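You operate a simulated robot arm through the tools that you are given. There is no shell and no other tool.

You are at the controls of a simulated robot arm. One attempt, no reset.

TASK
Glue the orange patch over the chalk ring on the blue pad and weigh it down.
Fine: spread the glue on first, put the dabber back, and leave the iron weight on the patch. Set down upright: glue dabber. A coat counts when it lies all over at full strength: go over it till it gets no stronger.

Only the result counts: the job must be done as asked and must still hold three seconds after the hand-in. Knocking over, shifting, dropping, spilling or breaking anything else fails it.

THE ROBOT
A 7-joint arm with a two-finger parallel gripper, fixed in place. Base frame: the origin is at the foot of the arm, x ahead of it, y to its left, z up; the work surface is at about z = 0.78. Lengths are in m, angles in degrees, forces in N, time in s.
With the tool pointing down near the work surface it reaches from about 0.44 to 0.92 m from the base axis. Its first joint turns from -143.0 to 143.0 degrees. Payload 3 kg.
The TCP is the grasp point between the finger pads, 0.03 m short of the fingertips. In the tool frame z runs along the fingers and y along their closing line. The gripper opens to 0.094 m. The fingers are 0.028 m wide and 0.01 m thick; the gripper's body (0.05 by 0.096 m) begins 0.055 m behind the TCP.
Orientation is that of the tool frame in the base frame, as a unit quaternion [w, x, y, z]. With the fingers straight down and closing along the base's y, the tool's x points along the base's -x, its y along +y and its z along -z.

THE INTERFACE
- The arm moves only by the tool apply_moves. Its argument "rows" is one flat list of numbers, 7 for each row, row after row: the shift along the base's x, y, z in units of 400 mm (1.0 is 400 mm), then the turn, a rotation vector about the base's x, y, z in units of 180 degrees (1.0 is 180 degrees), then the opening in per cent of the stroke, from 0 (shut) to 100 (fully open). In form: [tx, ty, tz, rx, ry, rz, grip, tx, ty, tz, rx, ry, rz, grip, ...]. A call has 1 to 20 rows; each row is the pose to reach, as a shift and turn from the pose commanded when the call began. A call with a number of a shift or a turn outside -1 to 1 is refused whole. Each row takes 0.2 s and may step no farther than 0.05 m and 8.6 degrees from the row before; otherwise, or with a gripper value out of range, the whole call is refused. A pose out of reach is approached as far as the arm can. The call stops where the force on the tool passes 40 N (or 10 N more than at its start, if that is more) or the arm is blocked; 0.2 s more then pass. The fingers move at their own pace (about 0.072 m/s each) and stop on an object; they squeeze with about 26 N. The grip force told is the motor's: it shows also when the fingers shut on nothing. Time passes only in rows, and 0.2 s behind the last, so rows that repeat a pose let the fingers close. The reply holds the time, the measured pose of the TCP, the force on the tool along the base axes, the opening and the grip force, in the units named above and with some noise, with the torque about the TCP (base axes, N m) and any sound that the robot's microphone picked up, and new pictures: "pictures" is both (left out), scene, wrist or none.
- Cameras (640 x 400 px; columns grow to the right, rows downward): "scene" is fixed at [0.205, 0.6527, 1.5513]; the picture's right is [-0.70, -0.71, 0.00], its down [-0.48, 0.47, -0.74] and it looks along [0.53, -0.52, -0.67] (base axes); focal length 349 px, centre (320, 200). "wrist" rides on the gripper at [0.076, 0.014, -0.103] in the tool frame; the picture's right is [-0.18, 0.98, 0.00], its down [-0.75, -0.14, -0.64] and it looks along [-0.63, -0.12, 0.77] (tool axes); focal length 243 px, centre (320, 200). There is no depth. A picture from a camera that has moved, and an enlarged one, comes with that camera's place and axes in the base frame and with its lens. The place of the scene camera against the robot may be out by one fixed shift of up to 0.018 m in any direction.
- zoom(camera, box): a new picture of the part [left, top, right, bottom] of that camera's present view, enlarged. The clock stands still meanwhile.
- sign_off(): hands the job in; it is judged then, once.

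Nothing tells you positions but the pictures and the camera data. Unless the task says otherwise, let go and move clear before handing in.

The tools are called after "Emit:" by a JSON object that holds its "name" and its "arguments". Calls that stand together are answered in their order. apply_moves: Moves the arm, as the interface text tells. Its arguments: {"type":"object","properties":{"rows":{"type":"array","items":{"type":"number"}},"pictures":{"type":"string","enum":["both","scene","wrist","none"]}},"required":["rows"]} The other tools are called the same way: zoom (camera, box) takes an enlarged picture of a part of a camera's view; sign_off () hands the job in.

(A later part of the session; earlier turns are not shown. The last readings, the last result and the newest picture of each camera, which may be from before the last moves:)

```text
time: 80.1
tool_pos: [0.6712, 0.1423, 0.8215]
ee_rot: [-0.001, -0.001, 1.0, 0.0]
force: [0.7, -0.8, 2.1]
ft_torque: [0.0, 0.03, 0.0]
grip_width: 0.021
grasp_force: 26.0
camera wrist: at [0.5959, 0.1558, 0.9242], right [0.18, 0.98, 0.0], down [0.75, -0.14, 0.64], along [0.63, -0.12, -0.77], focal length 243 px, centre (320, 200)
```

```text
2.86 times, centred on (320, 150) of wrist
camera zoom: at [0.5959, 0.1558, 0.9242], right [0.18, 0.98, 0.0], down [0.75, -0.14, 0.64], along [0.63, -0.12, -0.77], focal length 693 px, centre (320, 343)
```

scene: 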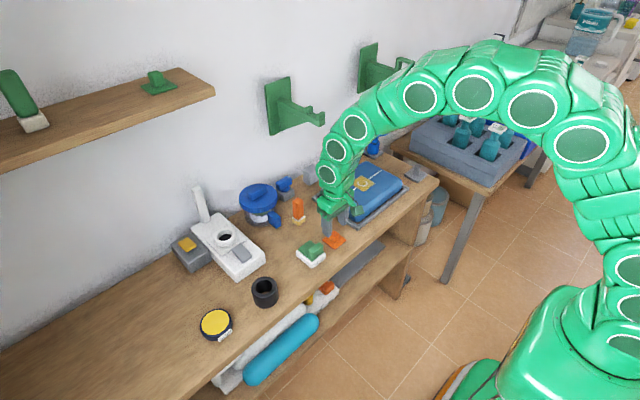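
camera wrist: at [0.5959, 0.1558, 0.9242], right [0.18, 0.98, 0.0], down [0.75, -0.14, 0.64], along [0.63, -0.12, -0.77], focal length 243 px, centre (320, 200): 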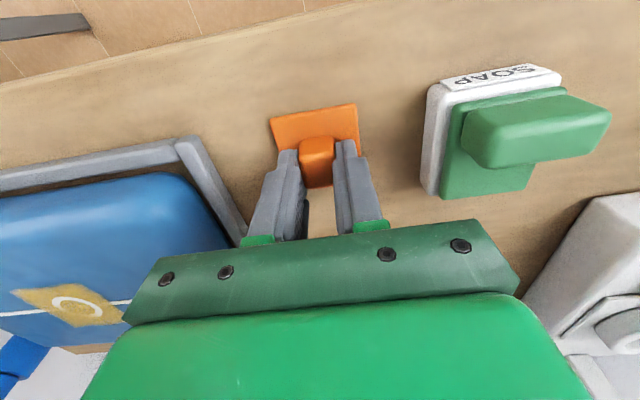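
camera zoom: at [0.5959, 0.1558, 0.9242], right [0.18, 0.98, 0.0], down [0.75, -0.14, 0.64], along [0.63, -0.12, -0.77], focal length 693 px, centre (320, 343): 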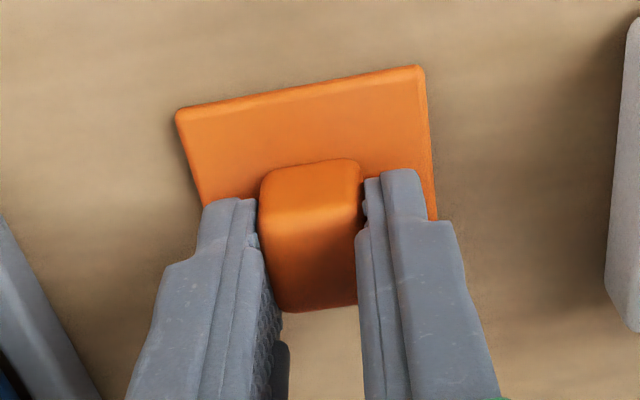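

The patch is gripped by its knob (21 mm). I'll lift it, carry it along x ≈ 0.67 past the bracket and over the glued ring at (0.7457, −0.0657).

Emit:
{"name": "apply_moves", "arguments": {"rows": [0, 0, 0.06, 0, 0, 0, 0, 0, 0, 0.15, 0, 0, 0, 0, 0, 0, 0.25, 0, 0, 0, 0, 0, 0, 0.325, 0, 0, 0, 0, 0, -0.1, 0.325, 0, 0, 0, 0, 0, -0.2, 0.325, 0, 0, 0, 0, 0, -0.3, 0.325, 0, 0, 0, 0, 0, -0.4, 0.325, 0, 0, 0, 0, 0, -0.5, 0.325, 0, 0, 0, 0, 0.06, -0.52, 0.325, 0, 0, 0, 0, 0.13, -0.52, 0.325, 0, 0, 0, 0, 0.186, -0.52, 0.325, 0, 0, 0, 0, 0.186, -0.52, 0.325, 0, 0, 0, 0]}}

Emit:
{"name": "zoom", "arguments": {"camera": "wrist", "box": [220, 20, 420, 180]}}

Emit:
{"name": "zoom", "arguments": {"camera": "scene", "box": [310, 120, 430, 220]}}

```text
time: 82.9
tool_pos: [0.7462, -0.0629, 0.9484]
ee_rot: [-0.001, -0.002, 1.0, 0.0]
force: [0.3, 0.4, -0.1]
ft_torque: [0.02, 0.02, -0.01]
grip_width: 0.0207
grasp_force: 26.1
camera wrist: at [0.6709, -0.0492, 1.0517], right [0.18, 0.98, 0.0], down [0.75, -0.14, 0.64], along [0.63, -0.12, -0.77], focal length 243 px, centre (320, 200)
```

scene: 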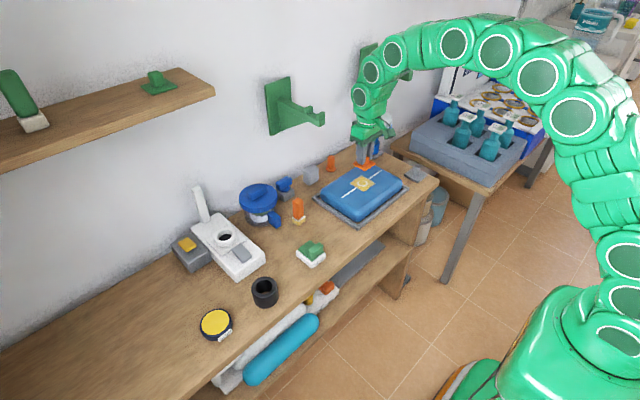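
wrist: 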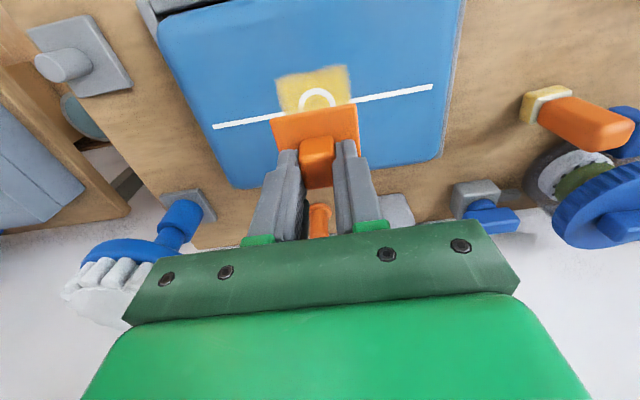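

```text
2.50 times, centred on (320, 100) of wrist
camera zoom: at [0.6709, -0.0492, 1.0517], right [0.18, 0.98, 0.0], down [0.75, -0.14, 0.64], along [0.63, -0.12, -0.77], focal length 606 px, centre (320, 450)
```

zoom: 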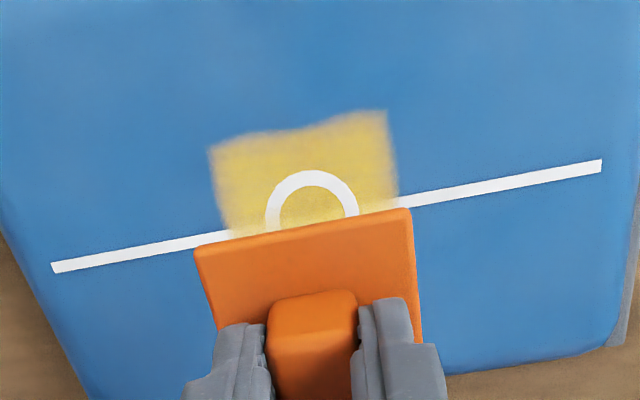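

```text
4.00 times, centred on (370, 170) of scene
camera zoom: at [0.205, 0.6527, 1.5513], right [-0.7, -0.71, 0.0], down [-0.48, 0.47, -0.74], along [0.53, -0.52, -0.67], focal length 1397 px, centre (120, 320)
```

zoom: 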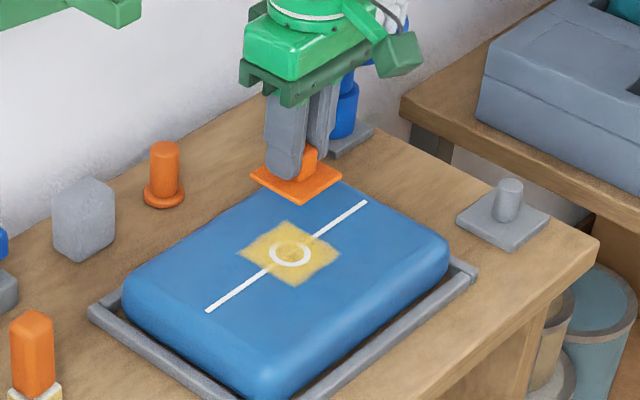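

The patch is level above the ring, needing about 3 mm toward −y. I'll correct and lower to just above the pad.

Emit:
{"name": "apply_moves", "arguments": {"rows": [0.001, -0.007, -0.07, 0, 0, 0, 0, 0.001, -0.007, -0.14, 0, 0, 0, 0, 0.001, -0.007, -0.165, 0, 0, 0, 0, 0.001, -0.007, -0.165, 0, 0, 0, 0], "pictures": "wrist"}}

Emit:
{"name": "zoom", "arguments": {"camera": "wrist", "box": [220, 40, 420, 200]}}

Emit:
{"name": "zoom", "arguments": {"camera": "scene", "box": [330, 140, 400, 210]}}

```text
time: 83.9
tool_pos: [0.7474, -0.0671, 0.8823]
ee_rot: [0.001, -0.001, 1.0, 0.0]
force: [-0.5, -0.4, -0.1]
ft_torque: [0.03, 0.03, 0.0]
grip_width: 0.0206
grasp_force: 26.2
camera wrist: at [0.6724, -0.0525, 0.9858], right [0.18, 0.98, 0.0], down [0.75, -0.14, 0.64], along [0.63, -0.12, -0.77], focal length 243 px, centre (320, 200)
```

wrist: 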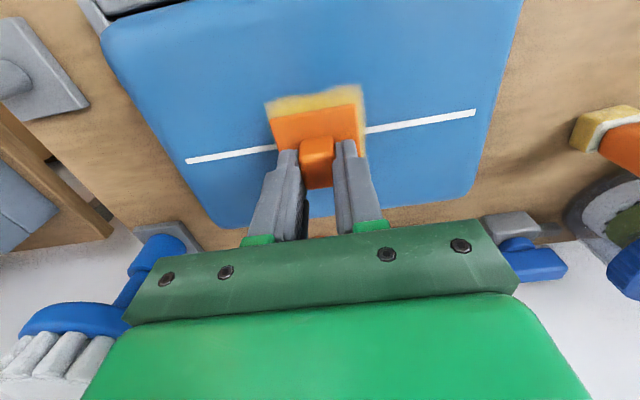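

```text
2.50 times, centred on (320, 120) of wrist
camera zoom: at [0.6724, -0.0525, 0.9858], right [0.18, 0.98, 0.0], down [0.75, -0.14, 0.64], along [0.63, -0.12, -0.77], focal length 606 px, centre (320, 400)
```

zoom: 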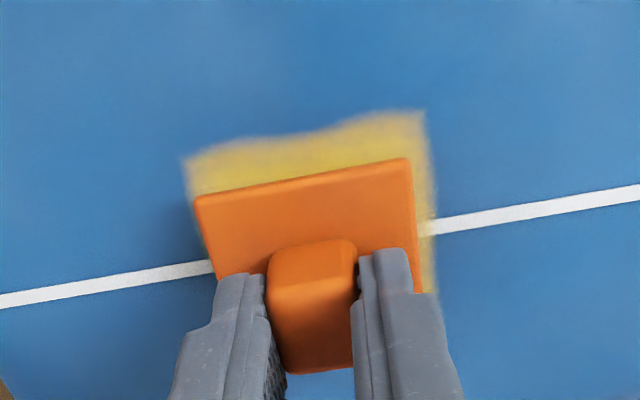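

```text
5.71 times, centred on (365, 175) of scene
camera zoom: at [0.205, 0.6527, 1.5513], right [-0.7, -0.71, 0.0], down [-0.48, 0.47, -0.74], along [0.53, -0.52, -0.67], focal length 1996 px, centre (63, 343)
```

zoom: 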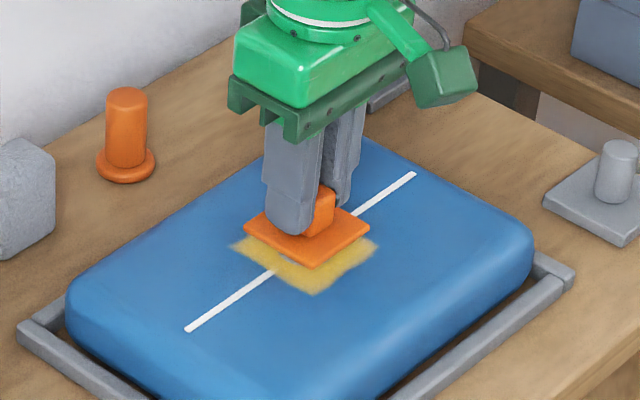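

Alignment is within about 1 mm. I'll trim that and lower slowly to contact.

Emit:
{"name": "apply_moves", "arguments": {"rows": [-0.0025, 0.002, -0.01, 0, 0, 0, 0, -0.0025, 0.002, -0.02, 0, 0, 0, 0, -0.0025, 0.002, -0.024, 0, 0, 0, 0, -0.0025, 0.002, -0.024, 0, 0, 0, 0], "pictures": "none"}}

```text
time: 84.9
tool_pos: [0.7452, -0.0662, 0.8744]
ee_rot: [0.001, 0.0, 1.0, 0.0]
force: [0.3, 0.3, -0.4]
ft_torque: [0.01, -0.01, 0.0]
grip_width: 0.0207
grasp_force: 25.1
```

Emit:
{"name": "apply_moves", "arguments": {"rows": [0, 0, -0.004, 0, 0, 0, 0, 0, 0, -0.007, 0, 0, 0, 0, 0, 0, -0.007, 0, 0, 0, 0], "pictures": "none"}}

```text
time: 85.7
tool_pos: [0.745, -0.0667, 0.8706]
ee_rot: [0.0, -0.001, 1.0, 0.0]
force: [0.0, 0.5, -0.7]
ft_torque: [0.0, 0.0, -0.01]
grip_width: 0.0209
grasp_force: 25.9
```

Emit:
{"name": "apply_moves", "arguments": {"rows": [0, 0, -0.003, 0, 0, 0, 0, 0, 0, -0.003, 0, 0, 0, 0], "pictures": "none"}}

Emit:
{"name": "zoom", "arguments": {"camera": "scene", "box": [340, 160, 390, 205]}}

```text
time: 86.3
tool_pos: [0.7456, -0.0669, 0.8708]
ee_rot: [-0.001, -0.001, 1.0, -0.001]
force: [-0.3, 1.0, 8.1]
ft_torque: [0.0, 0.11, 0.02]
grip_width: 0.0206
grasp_force: 25.8
```

```text
8.89 times, centred on (365, 182) of scene
camera zoom: at [0.205, 0.6527, 1.5513], right [-0.7, -0.71, 0.0], down [-0.48, 0.47, -0.74], along [0.53, -0.52, -0.67], focal length 3105 px, centre (-80, 356)
```

zoom: 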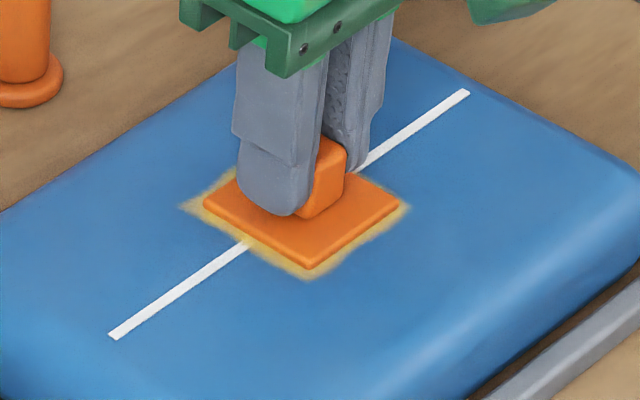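

The patch is seated flat on the glue with 8 N, evenly over the coat. I'll hold it a moment, then open and rise straight up.

Emit:
{"name": "apply_moves", "arguments": {"rows": [0, 0, -0.001, 0, 0, 0, 0, 0, 0, -0.001, 0, 0, 0, 0, 0, 0, -0.001, 0, 0, 0, 0, 0, 0, 0, 0, 0, 0, 0, 0, 0, 0, 0, 0, 0, 28, 0, 0, 0, 0, 0, 0, 38, 0, 0, 0, 0, 0, 0, 50, 0, 0, 0, 0, 0, 0, 55, 0, 0, 0, 0, 0, 0, 55, 0, 0, 0.05, 0, 0, 0, 55, 0, 0, 0.12, 0, 0, 0, 55, 0, 0, 0.2, 0, 0, 0, 55, 0, 0, 0.2, 0, 0, 0, 55]}}

Emit:
{"name": "zoom", "arguments": {"camera": "wrist", "box": [220, 20, 420, 180]}}

Emit:
{"name": "zoom", "arguments": {"camera": "scene", "box": [340, 160, 390, 205]}}

```text
time: 89.1
tool_pos: [0.7458, -0.0687, 0.9518]
ee_rot: [0.0, -0.001, 1.0, 0.0]
force: [0.0, -0.4, -0.4]
ft_torque: [0.01, 0.03, 0.03]
grip_width: 0.0519
grasp_force: 0.0
camera wrist: at [0.6706, -0.0553, 1.0549], right [0.18, 0.98, 0.0], down [0.75, -0.14, 0.64], along [0.63, -0.12, -0.77], focal length 243 px, centre (320, 200)
```

scene: 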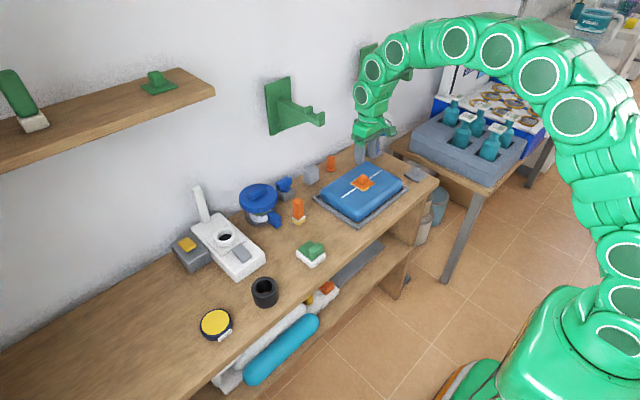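
wrist: 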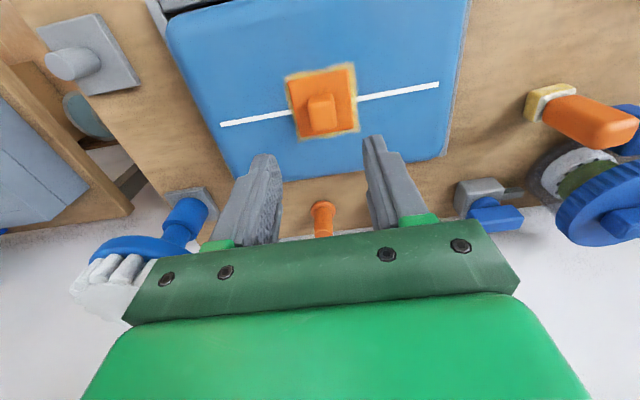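

```text
2.50 times, centred on (320, 100) of wrist
camera zoom: at [0.6706, -0.0553, 1.0549], right [0.18, 0.98, 0.0], down [0.75, -0.14, 0.64], along [0.63, -0.12, -0.77], focal length 606 px, centre (320, 450)
```

zoom: 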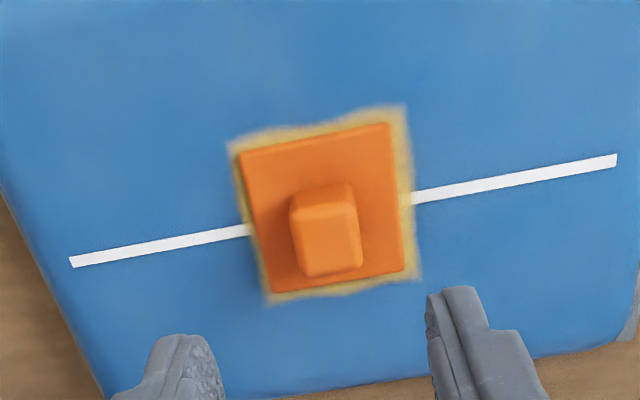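

```text
8.89 times, centred on (365, 182) of scene
camera zoom: at [0.205, 0.6527, 1.5513], right [-0.7, -0.71, 0.0], down [-0.48, 0.47, -0.74], along [0.53, -0.52, -0.67], focal length 3105 px, centre (-80, 356)
```

zoom: 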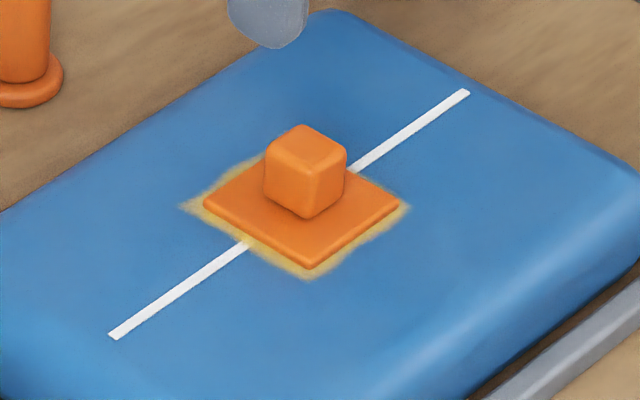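

The patch is centred over the ring with glue showing evenly around it. Before fetching the weight I'll take one more close look at the candidates (grey peg plate, rough block, dark ring).

Emit:
{"name": "zoom", "arguments": {"camera": "wrist", "box": [30, 0, 150, 100]}}

Emit:
{"name": "zoom", "arguments": {"camera": "scene", "box": [295, 145, 345, 190]}}

Emit:
{"name": "zoom", "arguments": {"camera": "scene", "box": [245, 270, 285, 312]}}

```text
4.00 times, centred on (90, 50) of wrist
camera zoom: at [0.6706, -0.0553, 1.0549], right [0.18, 0.98, 0.0], down [0.75, -0.14, 0.64], along [0.63, -0.12, -0.77], focal length 970 px, centre (1240, 800)
```

zoom: 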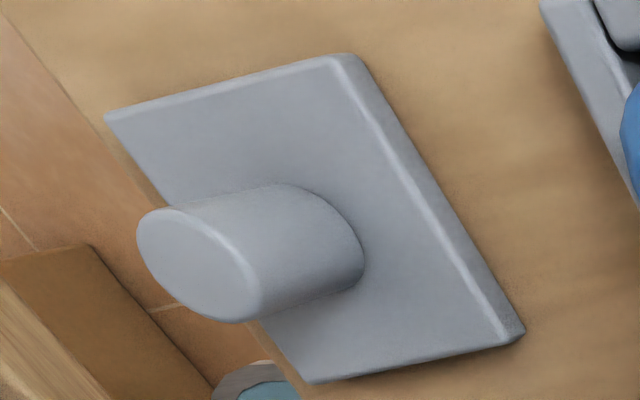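

```text
8.89 times, centred on (320, 168) of scene
camera zoom: at [0.205, 0.6527, 1.5513], right [-0.7, -0.71, 0.0], down [-0.48, 0.47, -0.74], along [0.53, -0.52, -0.67], focal length 3105 px, centre (320, 489)
```

zoom: 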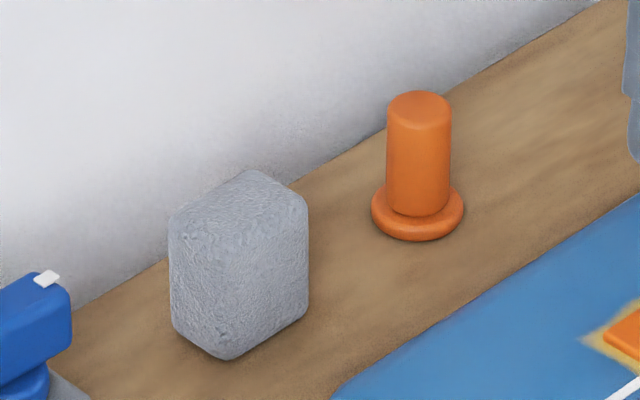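

```text
9.52 times, centred on (265, 291) of scene
camera zoom: at [0.205, 0.6527, 1.5513], right [-0.7, -0.71, 0.0], down [-0.48, 0.47, -0.74], along [0.53, -0.52, -0.67], focal length 3326 px, centre (844, -667)
```

zoom: 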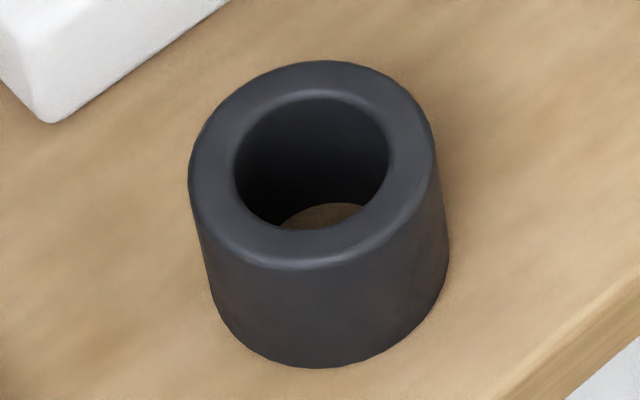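

The dark ring clearly has a through-hole sized to slip over the patch's knob — that's the iron weight; the rough block looks like stone and the peg plate like a stand. I'll go and hover over the ring.

Emit:
{"name": "apply_moves", "arguments": {"rows": [-0.09, 0, 0.05, 0, 0, 0, 70, -0.19, 0, 0.1, 0, 0, 0, 85, -0.19, 0.1, 0.12, 0, 0, 0, 100, -0.19, 0.2, 0.12, 0, 0, 0, 100, -0.19, 0.3, 0.12, 0, 0, 0, 100, -0.19, 0.4, 0.12, 0, 0, 0, 100, -0.195, 0.5, 0.12, 0, 0, 0, 100, -0.2, 0.6, 0.12, 0, 0, 0, 100, -0.205, 0.7, 0.12, 0, 0, 0, 100, -0.21, 0.8, 0.12, 0, 0, 0, 100, -0.215, 0.9, 0.12, 0, 0, 0, 100], "pictures": "none"}}

Emit:
{"name": "apply_moves", "arguments": {"rows": [0, 0.1, 0, 0, 0, 0, 100, 0, 0.2, 0, 0, 0, 0, 100, 0, 0.28, 0, 0, 0, 0, 100, 0, 0.28, 0, 0, 0, 0, 100]}}

Emit:
{"name": "zoom", "arguments": {"camera": "wrist", "box": [220, 20, 420, 180]}}

Emit:
{"name": "zoom", "arguments": {"camera": "scene", "box": [310, 120, 430, 220]}}

```text
time: 91.5
tool_pos: [0.6585, 0.2933, 1.002]
ee_rot: [-0.001, -0.001, 1.0, 0.0]
force: [-0.1, -0.1, -0.4]
ft_torque: [-0.04, 0.01, -0.02]
grip_width: 0.094
grasp_force: 0.1
```

```text
time: 92.5
tool_pos: [0.6606, 0.4046, 0.9979]
ee_rot: [-0.001, -0.002, 1.0, 0.0]
force: [-0.2, -0.1, 0.7]
ft_torque: [-0.01, 0.01, -0.01]
grip_width: 0.094
grasp_force: 0.0
camera wrist: at [0.5852, 0.4182, 1.1018], right [0.18, 0.98, 0.0], down [0.76, -0.14, 0.64], along [0.63, -0.12, -0.77], focal length 243 px, centre (320, 200)
```

scene: 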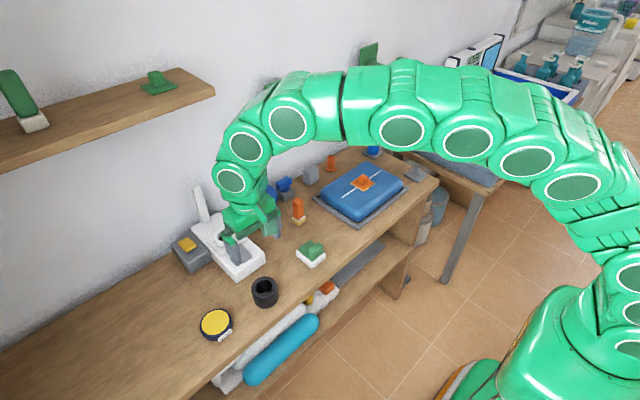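
wrist: 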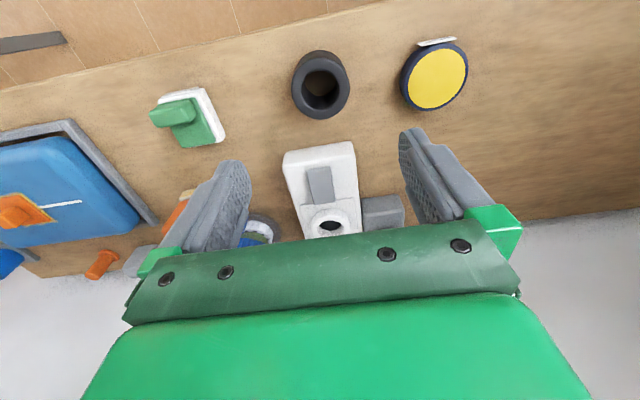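

```text
2.50 times, centred on (320, 100) of wrist
camera zoom: at [0.5852, 0.4182, 1.1018], right [0.18, 0.98, 0.0], down [0.76, -0.14, 0.64], along [0.63, -0.12, -0.77], focal length 606 px, centre (320, 450)
```

zoom: 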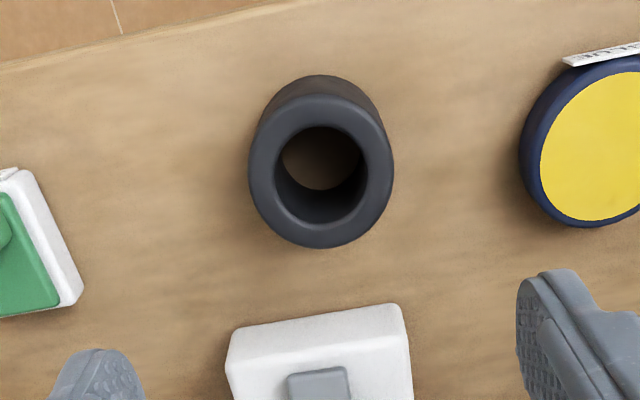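

```text
4.00 times, centred on (370, 170) of scene
camera zoom: at [0.205, 0.6527, 1.5513], right [-0.7, -0.71, 0.0], down [-0.48, 0.47, -0.74], along [0.53, -0.52, -0.67], focal length 1397 px, centre (120, 320)
```

zoom: 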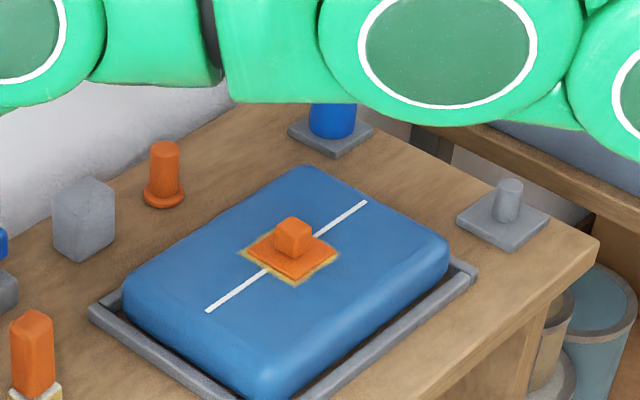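

The ring weight is centred at about (0.659, 0.405), top near z 0.83, outer diameter ~62 mm. I'll descend with the gripper fully open.

Emit:
{"name": "apply_moves", "arguments": {"rows": [-0.003, 0.001, -0.1, 0, 0, 0, 100, -0.003, 0.001, -0.2, 0, 0, 0, 100, -0.003, 0.001, -0.29, 0, 0, 0, 100, -0.003, 0.001, -0.32, 0, 0, 0, 100, -0.003, 0.001, -0.32, 0, 0, 0, 100]}}

Emit:
{"name": "zoom", "arguments": {"camera": "wrist", "box": [200, 40, 440, 220]}}

Emit:
{"name": "zoom", "arguments": {"camera": "scene", "box": [220, 230, 320, 320]}}

```text
time: 93.7
tool_pos: [0.659, 0.4085, 0.8707]
ee_rot: [0.0, -0.001, 1.0, 0.0]
force: [-1.0, 0.4, 0.1]
ft_torque: [0.01, 0.02, 0.0]
grip_width: 0.0939
grasp_force: 0.0
camera wrist: at [0.5831, 0.4214, 0.9743], right [0.18, 0.98, 0.0], down [0.75, -0.14, 0.64], along [0.63, -0.12, -0.77], focal length 243 px, centre (320, 200)
```

scene: 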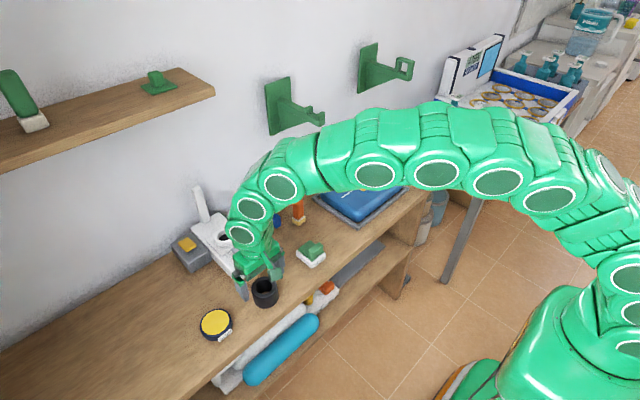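
wrist: 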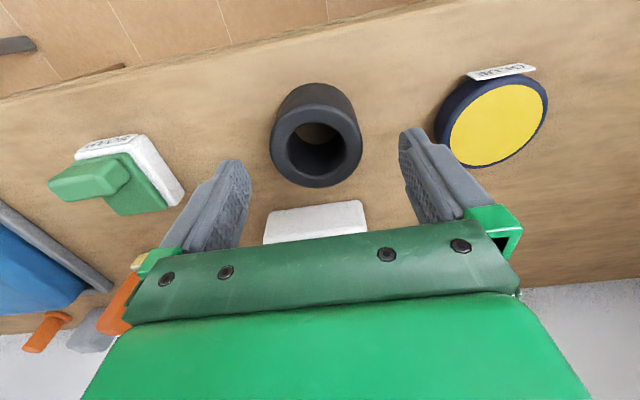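

```text
2.22 times, centred on (320, 130) of wrist
camera zoom: at [0.5831, 0.4214, 0.9743], right [0.18, 0.98, 0.0], down [0.75, -0.14, 0.64], along [0.63, -0.12, -0.77], focal length 539 px, centre (320, 356)
```

zoom: 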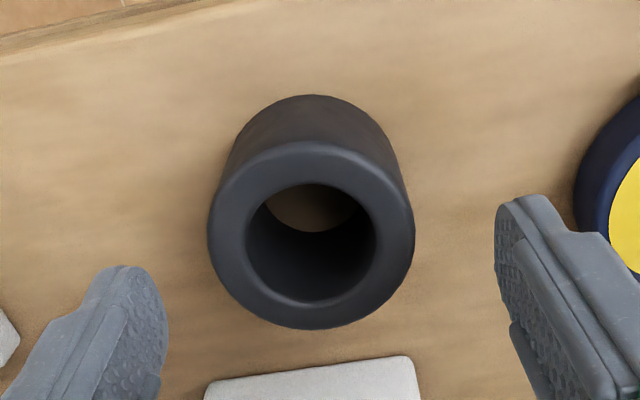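

```text
4.44 times, centred on (270, 275) of scene
camera zoom: at [0.205, 0.6527, 1.5513], right [-0.7, -0.71, 0.0], down [-0.48, 0.47, -0.74], along [0.53, -0.52, -0.67], focal length 1552 px, centre (542, -133)
```

zoom: 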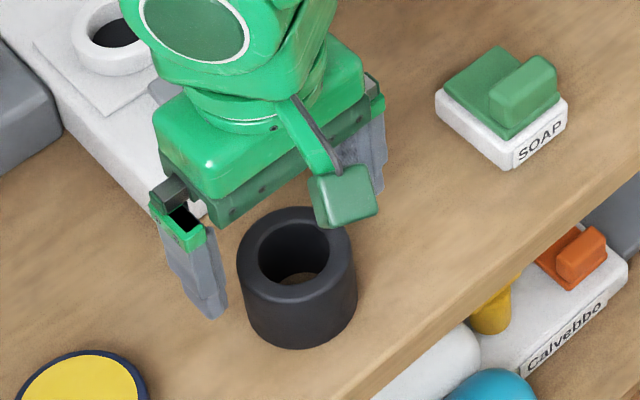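

Good; a 3 mm correction in y, then down to z ≈ 0.82 around the ring.

Emit:
{"name": "apply_moves", "arguments": {"rows": [0, -0.0075, 0, 0, 0, 0, 100, 0, -0.0075, -0.05, 0, 0, 0, 100, 0, -0.0075, -0.1, 0, 0, 0, 100, 0, -0.0075, -0.1265, 0, 0, 0, 100, 0, -0.0075, -0.1265, 0, 0, 0, 100]}}

Emit:
{"name": "zoom", "arguments": {"camera": "wrist", "box": [200, 60, 440, 240]}}

Emit:
{"name": "zoom", "arguments": {"camera": "scene", "box": [220, 230, 320, 320]}}

```text
time: 94.9
tool_pos: [0.6595, 0.405, 0.8211]
ee_rot: [0.0, 0.0, 1.0, 0.0]
force: [0.1, 0.7, 0.5]
ft_torque: [0.01, -0.02, 0.01]
grip_width: 0.094
grasp_force: 0.1
camera wrist: at [0.5833, 0.4188, 0.924], right [0.18, 0.98, 0.0], down [0.75, -0.14, 0.64], along [0.63, -0.12, -0.77], focal length 243 px, centre (320, 200)
```

scene: 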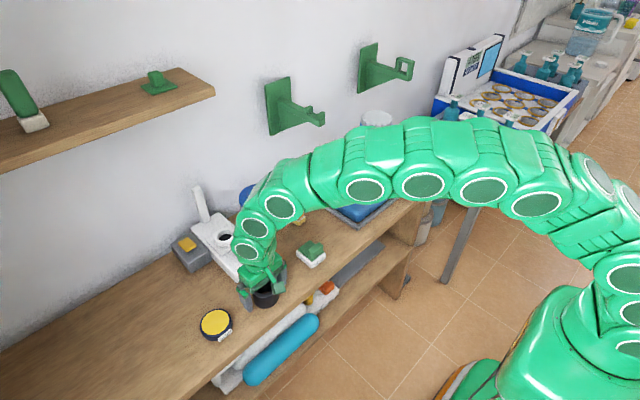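
wrist: 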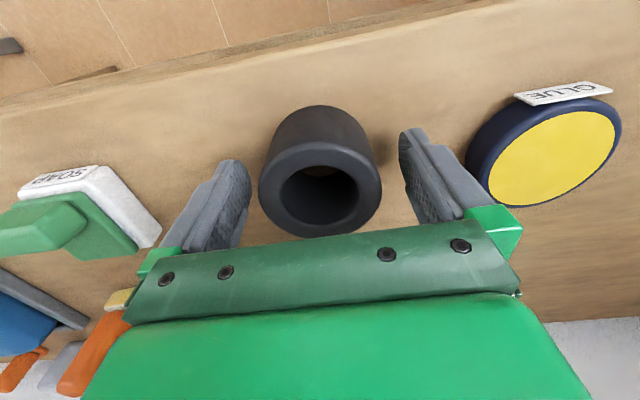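

```text
2.22 times, centred on (320, 150) of wrist
camera zoom: at [0.5833, 0.4188, 0.924], right [0.18, 0.98, 0.0], down [0.75, -0.14, 0.64], along [0.63, -0.12, -0.77], focal length 539 px, centre (320, 311)
```

zoom: 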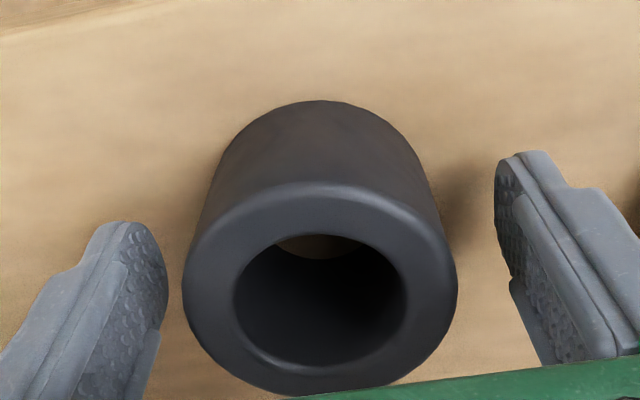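

```text
4.44 times, centred on (270, 275) of scene
camera zoom: at [0.205, 0.6527, 1.5513], right [-0.7, -0.71, 0.0], down [-0.48, 0.47, -0.74], along [0.53, -0.52, -0.67], focal length 1552 px, centre (542, -133)
```

zoom: 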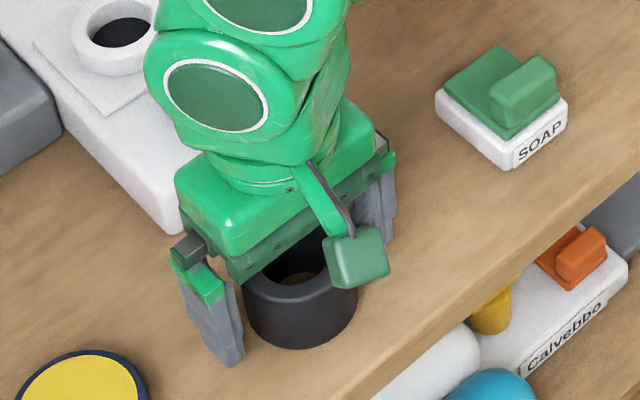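

The ring sits centred between the fingers. Closing the gripper on it.

Emit:
{"name": "apply_moves", "arguments": {"rows": [0, 0, 0, 0, 0, 0, 80, 0, 0, 0, 0, 0, 0, 68, 0, 0, 0, 0, 0, 0, 50, 0, 0, 0, 0, 0, 0, 0, 0, 0, 0, 0, 0, 0, 0, 0, 0, 0, 0, 0, 0, 0], "pictures": "wrist"}}

Emit:
{"name": "zoom", "arguments": {"camera": "wrist", "box": [200, 60, 440, 240]}}

```text
time: 96.3
tool_pos: [0.6584, 0.4062, 0.8227]
ee_rot: [0.0, -0.001, 1.0, 0.0]
force: [0.1, -0.6, 0.0]
ft_torque: [-0.2, 0.05, -0.04]
grip_width: 0.0631
grasp_force: 26.1
camera wrist: at [0.5833, 0.4187, 0.9241], right [0.18, 0.98, 0.0], down [0.75, -0.14, 0.64], along [0.63, -0.12, -0.77], focal length 243 px, centre (320, 200)
```

wrist: 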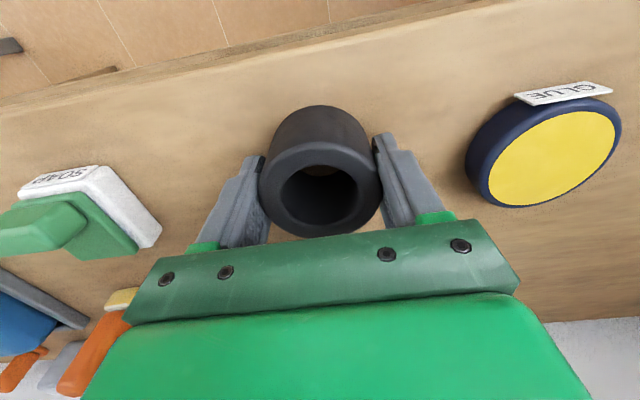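

```text
2.22 times, centred on (320, 150) of wrist
camera zoom: at [0.5833, 0.4187, 0.9241], right [0.18, 0.98, 0.0], down [0.75, -0.14, 0.64], along [0.63, -0.12, -0.77], focal length 539 px, centre (320, 311)
```

zoom: 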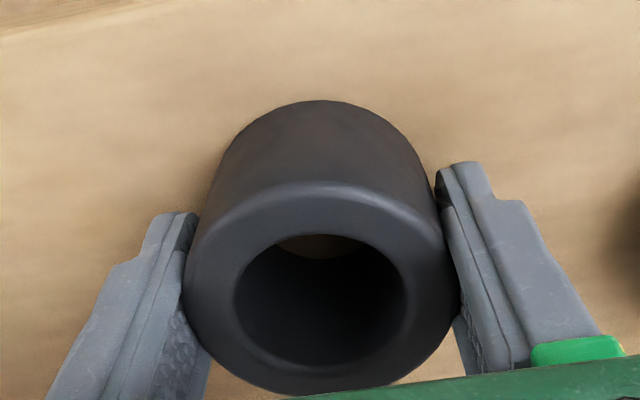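

Gripped at 63 mm. I'll lift a little and read the load to confirm it's a heavy (iron) piece.

Emit:
{"name": "apply_moves", "arguments": {"rows": [0, 0, 0.02, 0, 0, 0, 0, 0, 0, 0.06, 0, 0, 0, 0, 0, 0, 0.1, 0, 0, 0, 0, 0, 0, 0.1, 0, 0, 0, 0, 0, 0, 0.1, 0, 0, 0, 0]}}

Emit:
{"name": "zoom", "arguments": {"camera": "scene", "box": [220, 230, 320, 320]}}

Emit:
{"name": "zoom", "arguments": {"camera": "wrist", "box": [200, 60, 440, 240]}}

```text
time: 97.5
tool_pos: [0.6576, 0.4055, 0.8589]
ee_rot: [0.0, -0.002, 1.0, 0.0]
force: [0.2, -0.9, -5.4]
ft_torque: [-0.01, 0.02, 0.01]
grip_width: 0.0628
grasp_force: 25.8
camera wrist: at [0.5821, 0.4183, 0.9625], right [0.18, 0.98, 0.0], down [0.75, -0.14, 0.64], along [0.63, -0.12, -0.77], focal length 243 px, centre (320, 200)
```

scene: 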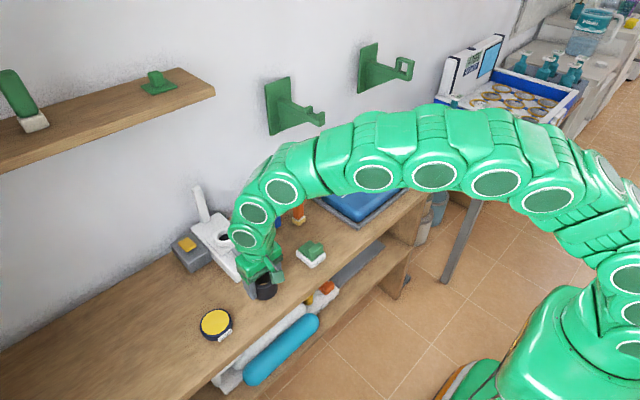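
wrist: 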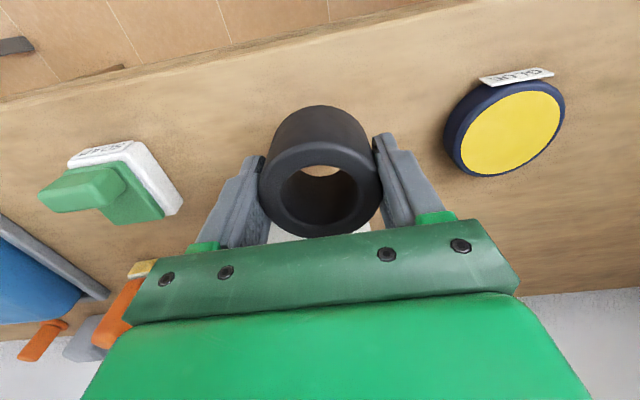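

```text
4.44 times, centred on (270, 275) of scene
camera zoom: at [0.205, 0.6527, 1.5513], right [-0.7, -0.71, 0.0], down [-0.48, 0.47, -0.74], along [0.53, -0.52, -0.67], focal length 1552 px, centre (542, -133)
```

zoom: 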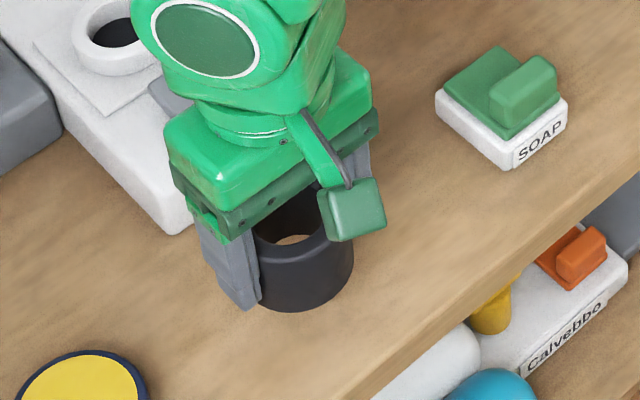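

```text
2.22 times, centred on (320, 150) of wrist
camera zoom: at [0.5821, 0.4183, 0.9625], right [0.18, 0.98, 0.0], down [0.75, -0.14, 0.64], along [0.63, -0.12, -0.77], focal length 539 px, centre (320, 311)
```

zoom: 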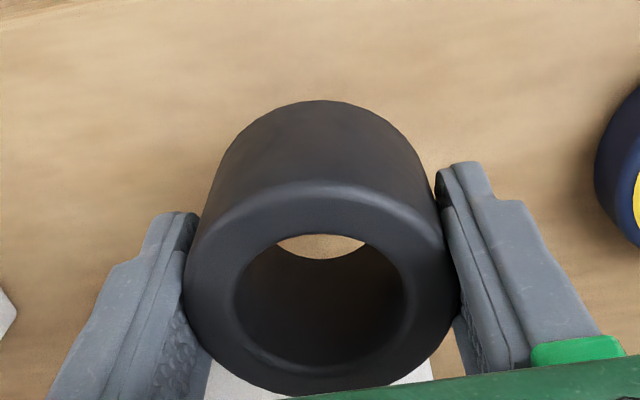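

The load is about 5.4 N (≈0.55 kg) — it is the iron weight. I'll raise it and carry it along the clear corridor to the pad.

Emit:
{"name": "apply_moves", "arguments": {"rows": [0, 0, 0.09, 0, 0, 0, 0, 0, 0, 0.19, 0, 0, 0, 0, 0, 0, 0.28, 0, 0, 0, 0, 0, -0.1, 0.28, 0, 0, 0, 0, 0, -0.2, 0.28, 0, 0, 0, 0, 0, -0.3, 0.28, 0, 0, 0, 0, 0, -0.4, 0.28, 0, 0, 0, 0, 0, -0.5, 0.28, 0, 0, 0, 0, 0, -0.6, 0.28, 0, 0, 0, 0], "pictures": "none"}}

Emit:
{"name": "apply_moves", "arguments": {"rows": [0, -0.1, 0, 0, 0, 0, 0, 0, -0.2, 0, 0, 0, 0, 0, 0, -0.3, 0, 0, 0, 0, 0, 0, -0.4, 0, 0, 0, 0, 0, 0, -0.5, 0, 0, 0, 0, 0, 0, -0.58, 0, 0, 0, 0, 0, 0.08, -0.58, 0, 0, 0, 0, 0, 0.15, -0.58, 0, 0, 0, 0, 0, 0.219, -0.58, 0, 0, 0, 0, 0, 0.219, -0.58, 0, 0, 0, 0, 0]}}

Emit:
{"name": "zoom", "arguments": {"camera": "wrist", "box": [200, 0, 440, 180]}}

Emit:
{"name": "zoom", "arguments": {"camera": "scene", "box": [310, 110, 430, 220]}}

```text
time: 99.5
tool_pos: [0.6557, 0.1583, 0.9719]
ee_rot: [-0.001, -0.001, 1.0, -0.001]
force: [1.1, -0.4, -5.8]
ft_torque: [-0.03, 0.01, 0.0]
grip_width: 0.0629
grasp_force: 26.3
```

```text
time: 101.7
tool_pos: [0.7464, -0.0683, 0.971]
ee_rot: [-0.001, -0.001, 1.0, 0.001]
force: [0.1, -0.2, -5.4]
ft_torque: [0.02, 0.05, 0.01]
grip_width: 0.0628
grasp_force: 26.0
camera wrist: at [0.6707, -0.0551, 1.0734], right [0.18, 0.98, 0.0], down [0.75, -0.14, 0.64], along [0.63, -0.12, -0.77], focal length 243 px, centre (320, 200)
```

scene: 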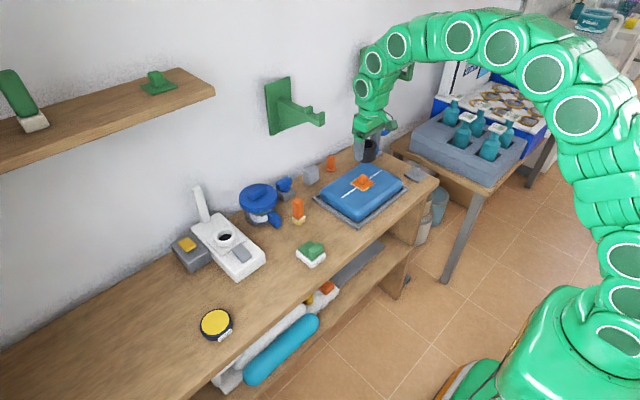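
wrist: 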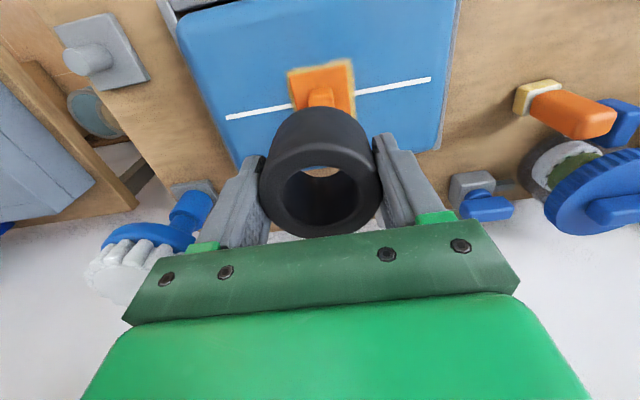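

```text
2.22 times, centred on (320, 90) of wrist
camera zoom: at [0.6707, -0.0551, 1.0734], right [0.18, 0.98, 0.0], down [0.75, -0.14, 0.64], along [0.63, -0.12, -0.77], focal length 539 px, centre (320, 444)
```

zoom: 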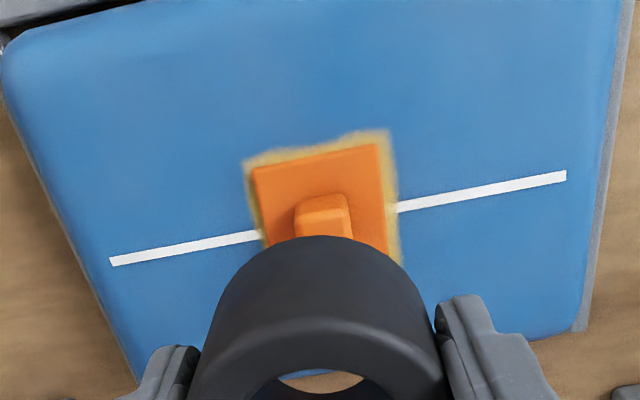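

```text
3.64 times, centred on (370, 165) of scene
camera zoom: at [0.205, 0.6527, 1.5513], right [-0.7, -0.71, 0.0], down [-0.48, 0.47, -0.74], along [0.53, -0.52, -0.67], focal length 1270 px, centre (138, 327)
```

zoom: 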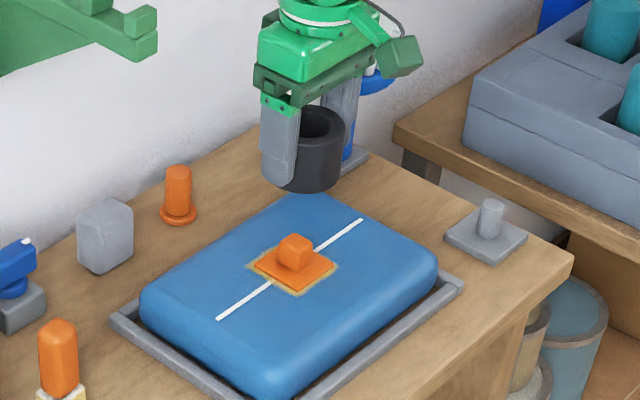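

Over the patch. I'll trim 2.5 mm in y and descend until the ring's bottom is just above the knob top, then check alignment.

Emit:
{"name": "apply_moves", "arguments": {"rows": [-0.002, 0.0065, -0.05, 0, 0, 0, 0, -0.002, 0.0065, -0.1, 0, 0, 0, 0, -0.002, 0.0065, -0.135, 0, 0, 0, 0, -0.002, 0.0065, -0.135, 0, 0, 0, 0]}}

Emit:
{"name": "zoom", "arguments": {"camera": "wrist", "box": [200, 40, 440, 220]}}

Emit:
{"name": "zoom", "arguments": {"camera": "scene", "box": [330, 130, 400, 205]}}

```text
time: 102.7
tool_pos: [0.7448, -0.065, 0.9175]
ee_rot: [0.0, -0.001, 1.0, 0.0]
force: [-0.5, -0.1, -5.9]
ft_torque: [0.0, 0.03, 0.0]
grip_width: 0.0628
grasp_force: 26.4
camera wrist: at [0.6691, -0.0521, 1.0213], right [0.18, 0.98, 0.0], down [0.75, -0.14, 0.64], along [0.63, -0.12, -0.77], focal length 243 px, centre (320, 200)
```

scene: 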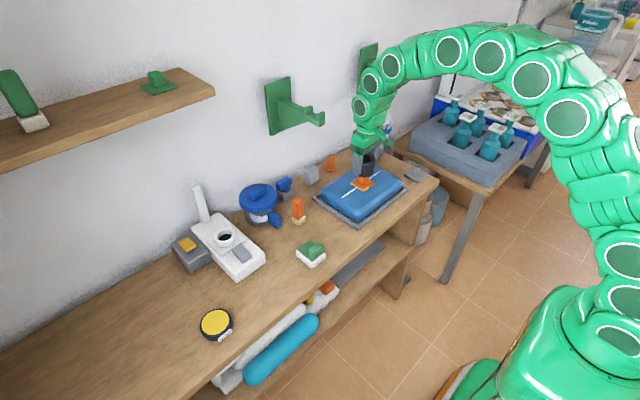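
wrist: 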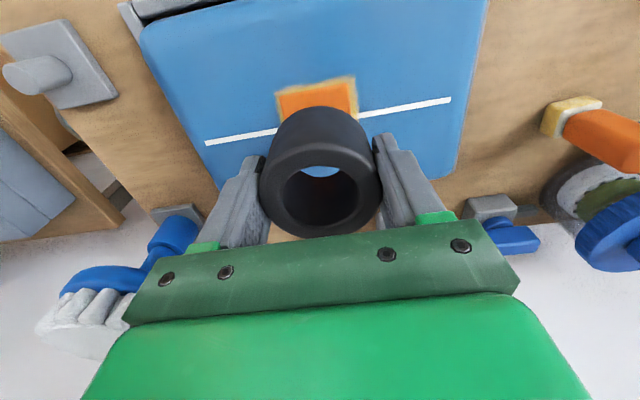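

```text
2.22 times, centred on (320, 130) of wrist
camera zoom: at [0.6691, -0.0521, 1.0213], right [0.18, 0.98, 0.0], down [0.75, -0.14, 0.64], along [0.63, -0.12, -0.77], focal length 539 px, centre (320, 356)
```

zoom: 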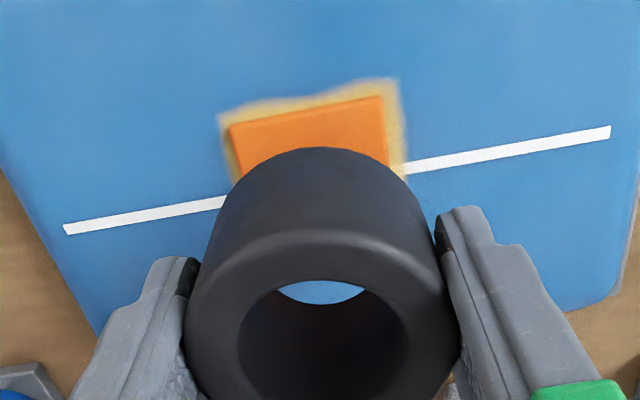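

```text
5.33 times, centred on (365, 168) of scene
camera zoom: at [0.205, 0.6527, 1.5513], right [-0.7, -0.71, 0.0], down [-0.48, 0.47, -0.74], along [0.53, -0.52, -0.67], focal length 1863 px, centre (80, 373)
```

zoom: 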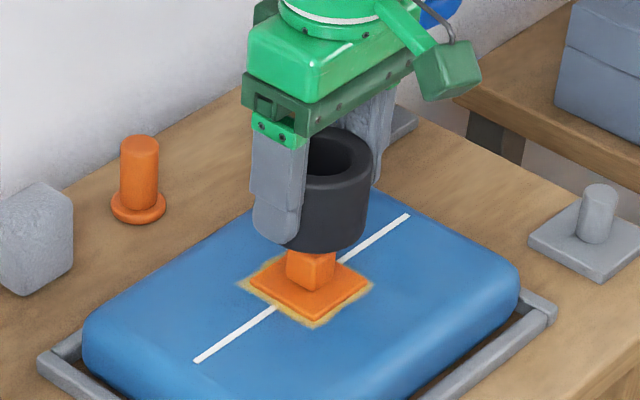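

The wrist view suggests good alignment; let me verify from the scene camera with a stronger enlargement before lowering over the knob.

Emit:
{"name": "zoom", "arguments": {"camera": "scene", "box": [350, 145, 385, 195]}}

```text
8.00 times, centred on (368, 170) of scene
camera zoom: at [0.205, 0.6527, 1.5513], right [-0.7, -0.71, 0.0], down [-0.48, 0.47, -0.74], along [0.53, -0.52, -0.67], focal length 2794 px, centre (-60, 440)
```

zoom: 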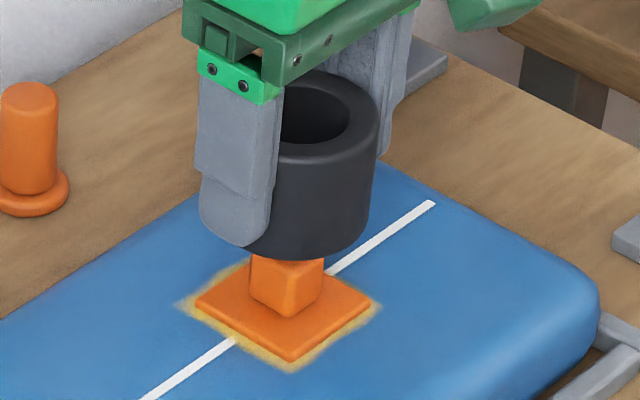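

Both views agree the ring is concentric with the knob to within about 3 mm (clearance is about 5 mm). I'll shift 1.5 mm toward −x and lower in small steps, watching the force as it passes the knob top.

Emit:
{"name": "apply_moves", "arguments": {"rows": [-0.004, -0.001, -0.02, 0, 0, 0, 0, -0.004, -0.001, -0.035, 0, 0, 0, 0, -0.004, -0.001, -0.045, 0, 0, 0, 0, -0.004, -0.001, -0.055, 0, 0, 0, 0, -0.004, -0.001, -0.055, 0, 0, 0, 0]}}

Emit:
{"name": "zoom", "arguments": {"camera": "scene", "box": [350, 145, 385, 195]}}

Emit:
{"name": "zoom", "arguments": {"camera": "wrist", "box": [200, 60, 440, 240]}}

```text
time: 103.9
tool_pos: [0.7438, -0.067, 0.8961]
ee_rot: [-0.002, 0.0, 1.0, 0.0]
force: [-0.5, 0.8, -5.6]
ft_torque: [-0.02, 0.01, -0.01]
grip_width: 0.0627
grasp_force: 25.8
camera wrist: at [0.668, -0.0534, 0.9992], right [0.18, 0.98, 0.0], down [0.75, -0.14, 0.64], along [0.63, -0.12, -0.77], focal length 243 px, centre (320, 200)
```

scene: 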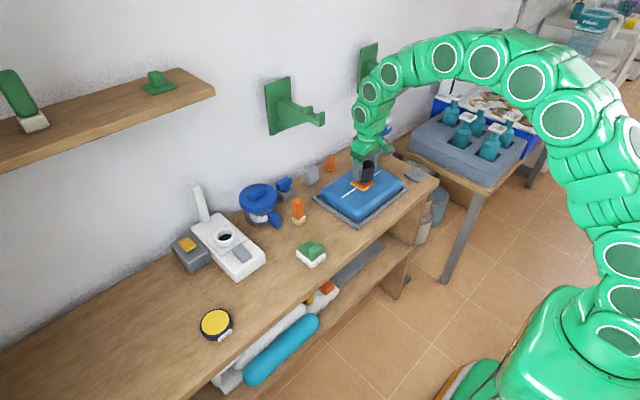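
wrist: 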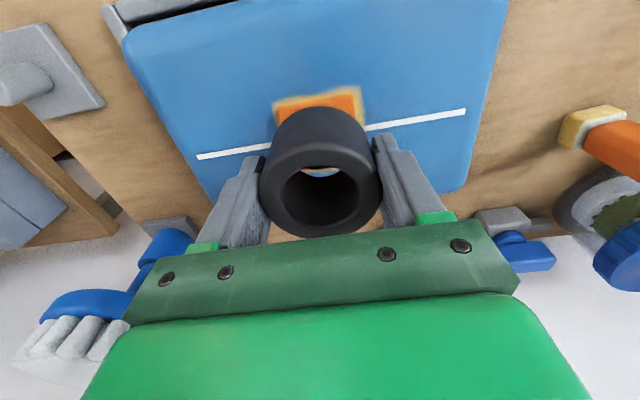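

```text
8.00 times, centred on (368, 170) of scene
camera zoom: at [0.205, 0.6527, 1.5513], right [-0.7, -0.71, 0.0], down [-0.48, 0.47, -0.74], along [0.53, -0.52, -0.67], focal length 2794 px, centre (-60, 440)
```

zoom: 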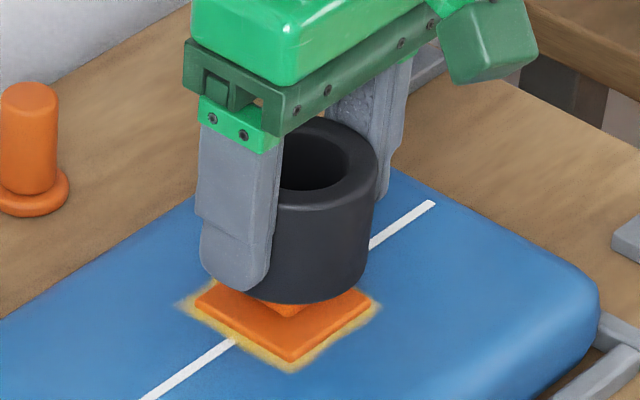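

```text
2.22 times, centred on (320, 150) of wrist
camera zoom: at [0.668, -0.0534, 0.9992], right [0.18, 0.98, 0.0], down [0.75, -0.14, 0.64], along [0.63, -0.12, -0.77], focal length 539 px, centre (320, 311)
```

zoom: 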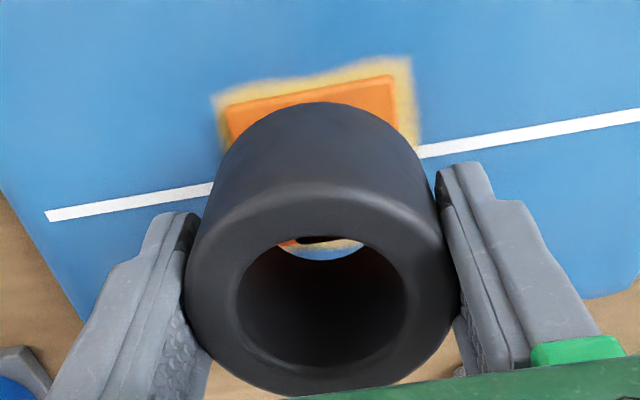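

No contact so far — the ring is passing around the knob. Lowering further in small steps.

Emit:
{"name": "apply_moves", "arguments": {"rows": [0, 0, -0.01, 0, 0, 0, 0, 0, 0, -0.02, 0, 0, 0, 0, 0, 0, -0.03, 0, 0, 0, 0, 0, 0, -0.03, 0, 0, 0, 0], "pictures": "none"}}

Emit:
{"name": "zoom", "arguments": {"camera": "scene", "box": [350, 145, 385, 195]}}

```text
time: 104.9
tool_pos: [0.7451, -0.0662, 0.8832]
ee_rot: [0.0, 0.0, 1.0, 0.0]
force: [0.1, 0.2, -5.3]
ft_torque: [0.0, 0.01, 0.01]
grip_width: 0.0627
grasp_force: 26.6
```

```text
8.00 times, centred on (368, 170) of scene
camera zoom: at [0.205, 0.6527, 1.5513], right [-0.7, -0.71, 0.0], down [-0.48, 0.47, -0.74], along [0.53, -0.52, -0.67], focal length 2794 px, centre (-60, 440)
```

zoom: 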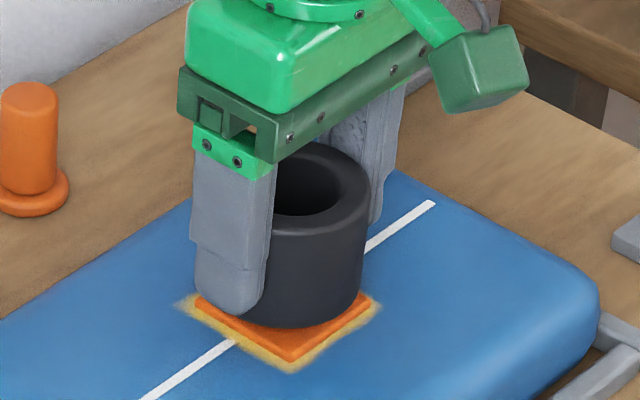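

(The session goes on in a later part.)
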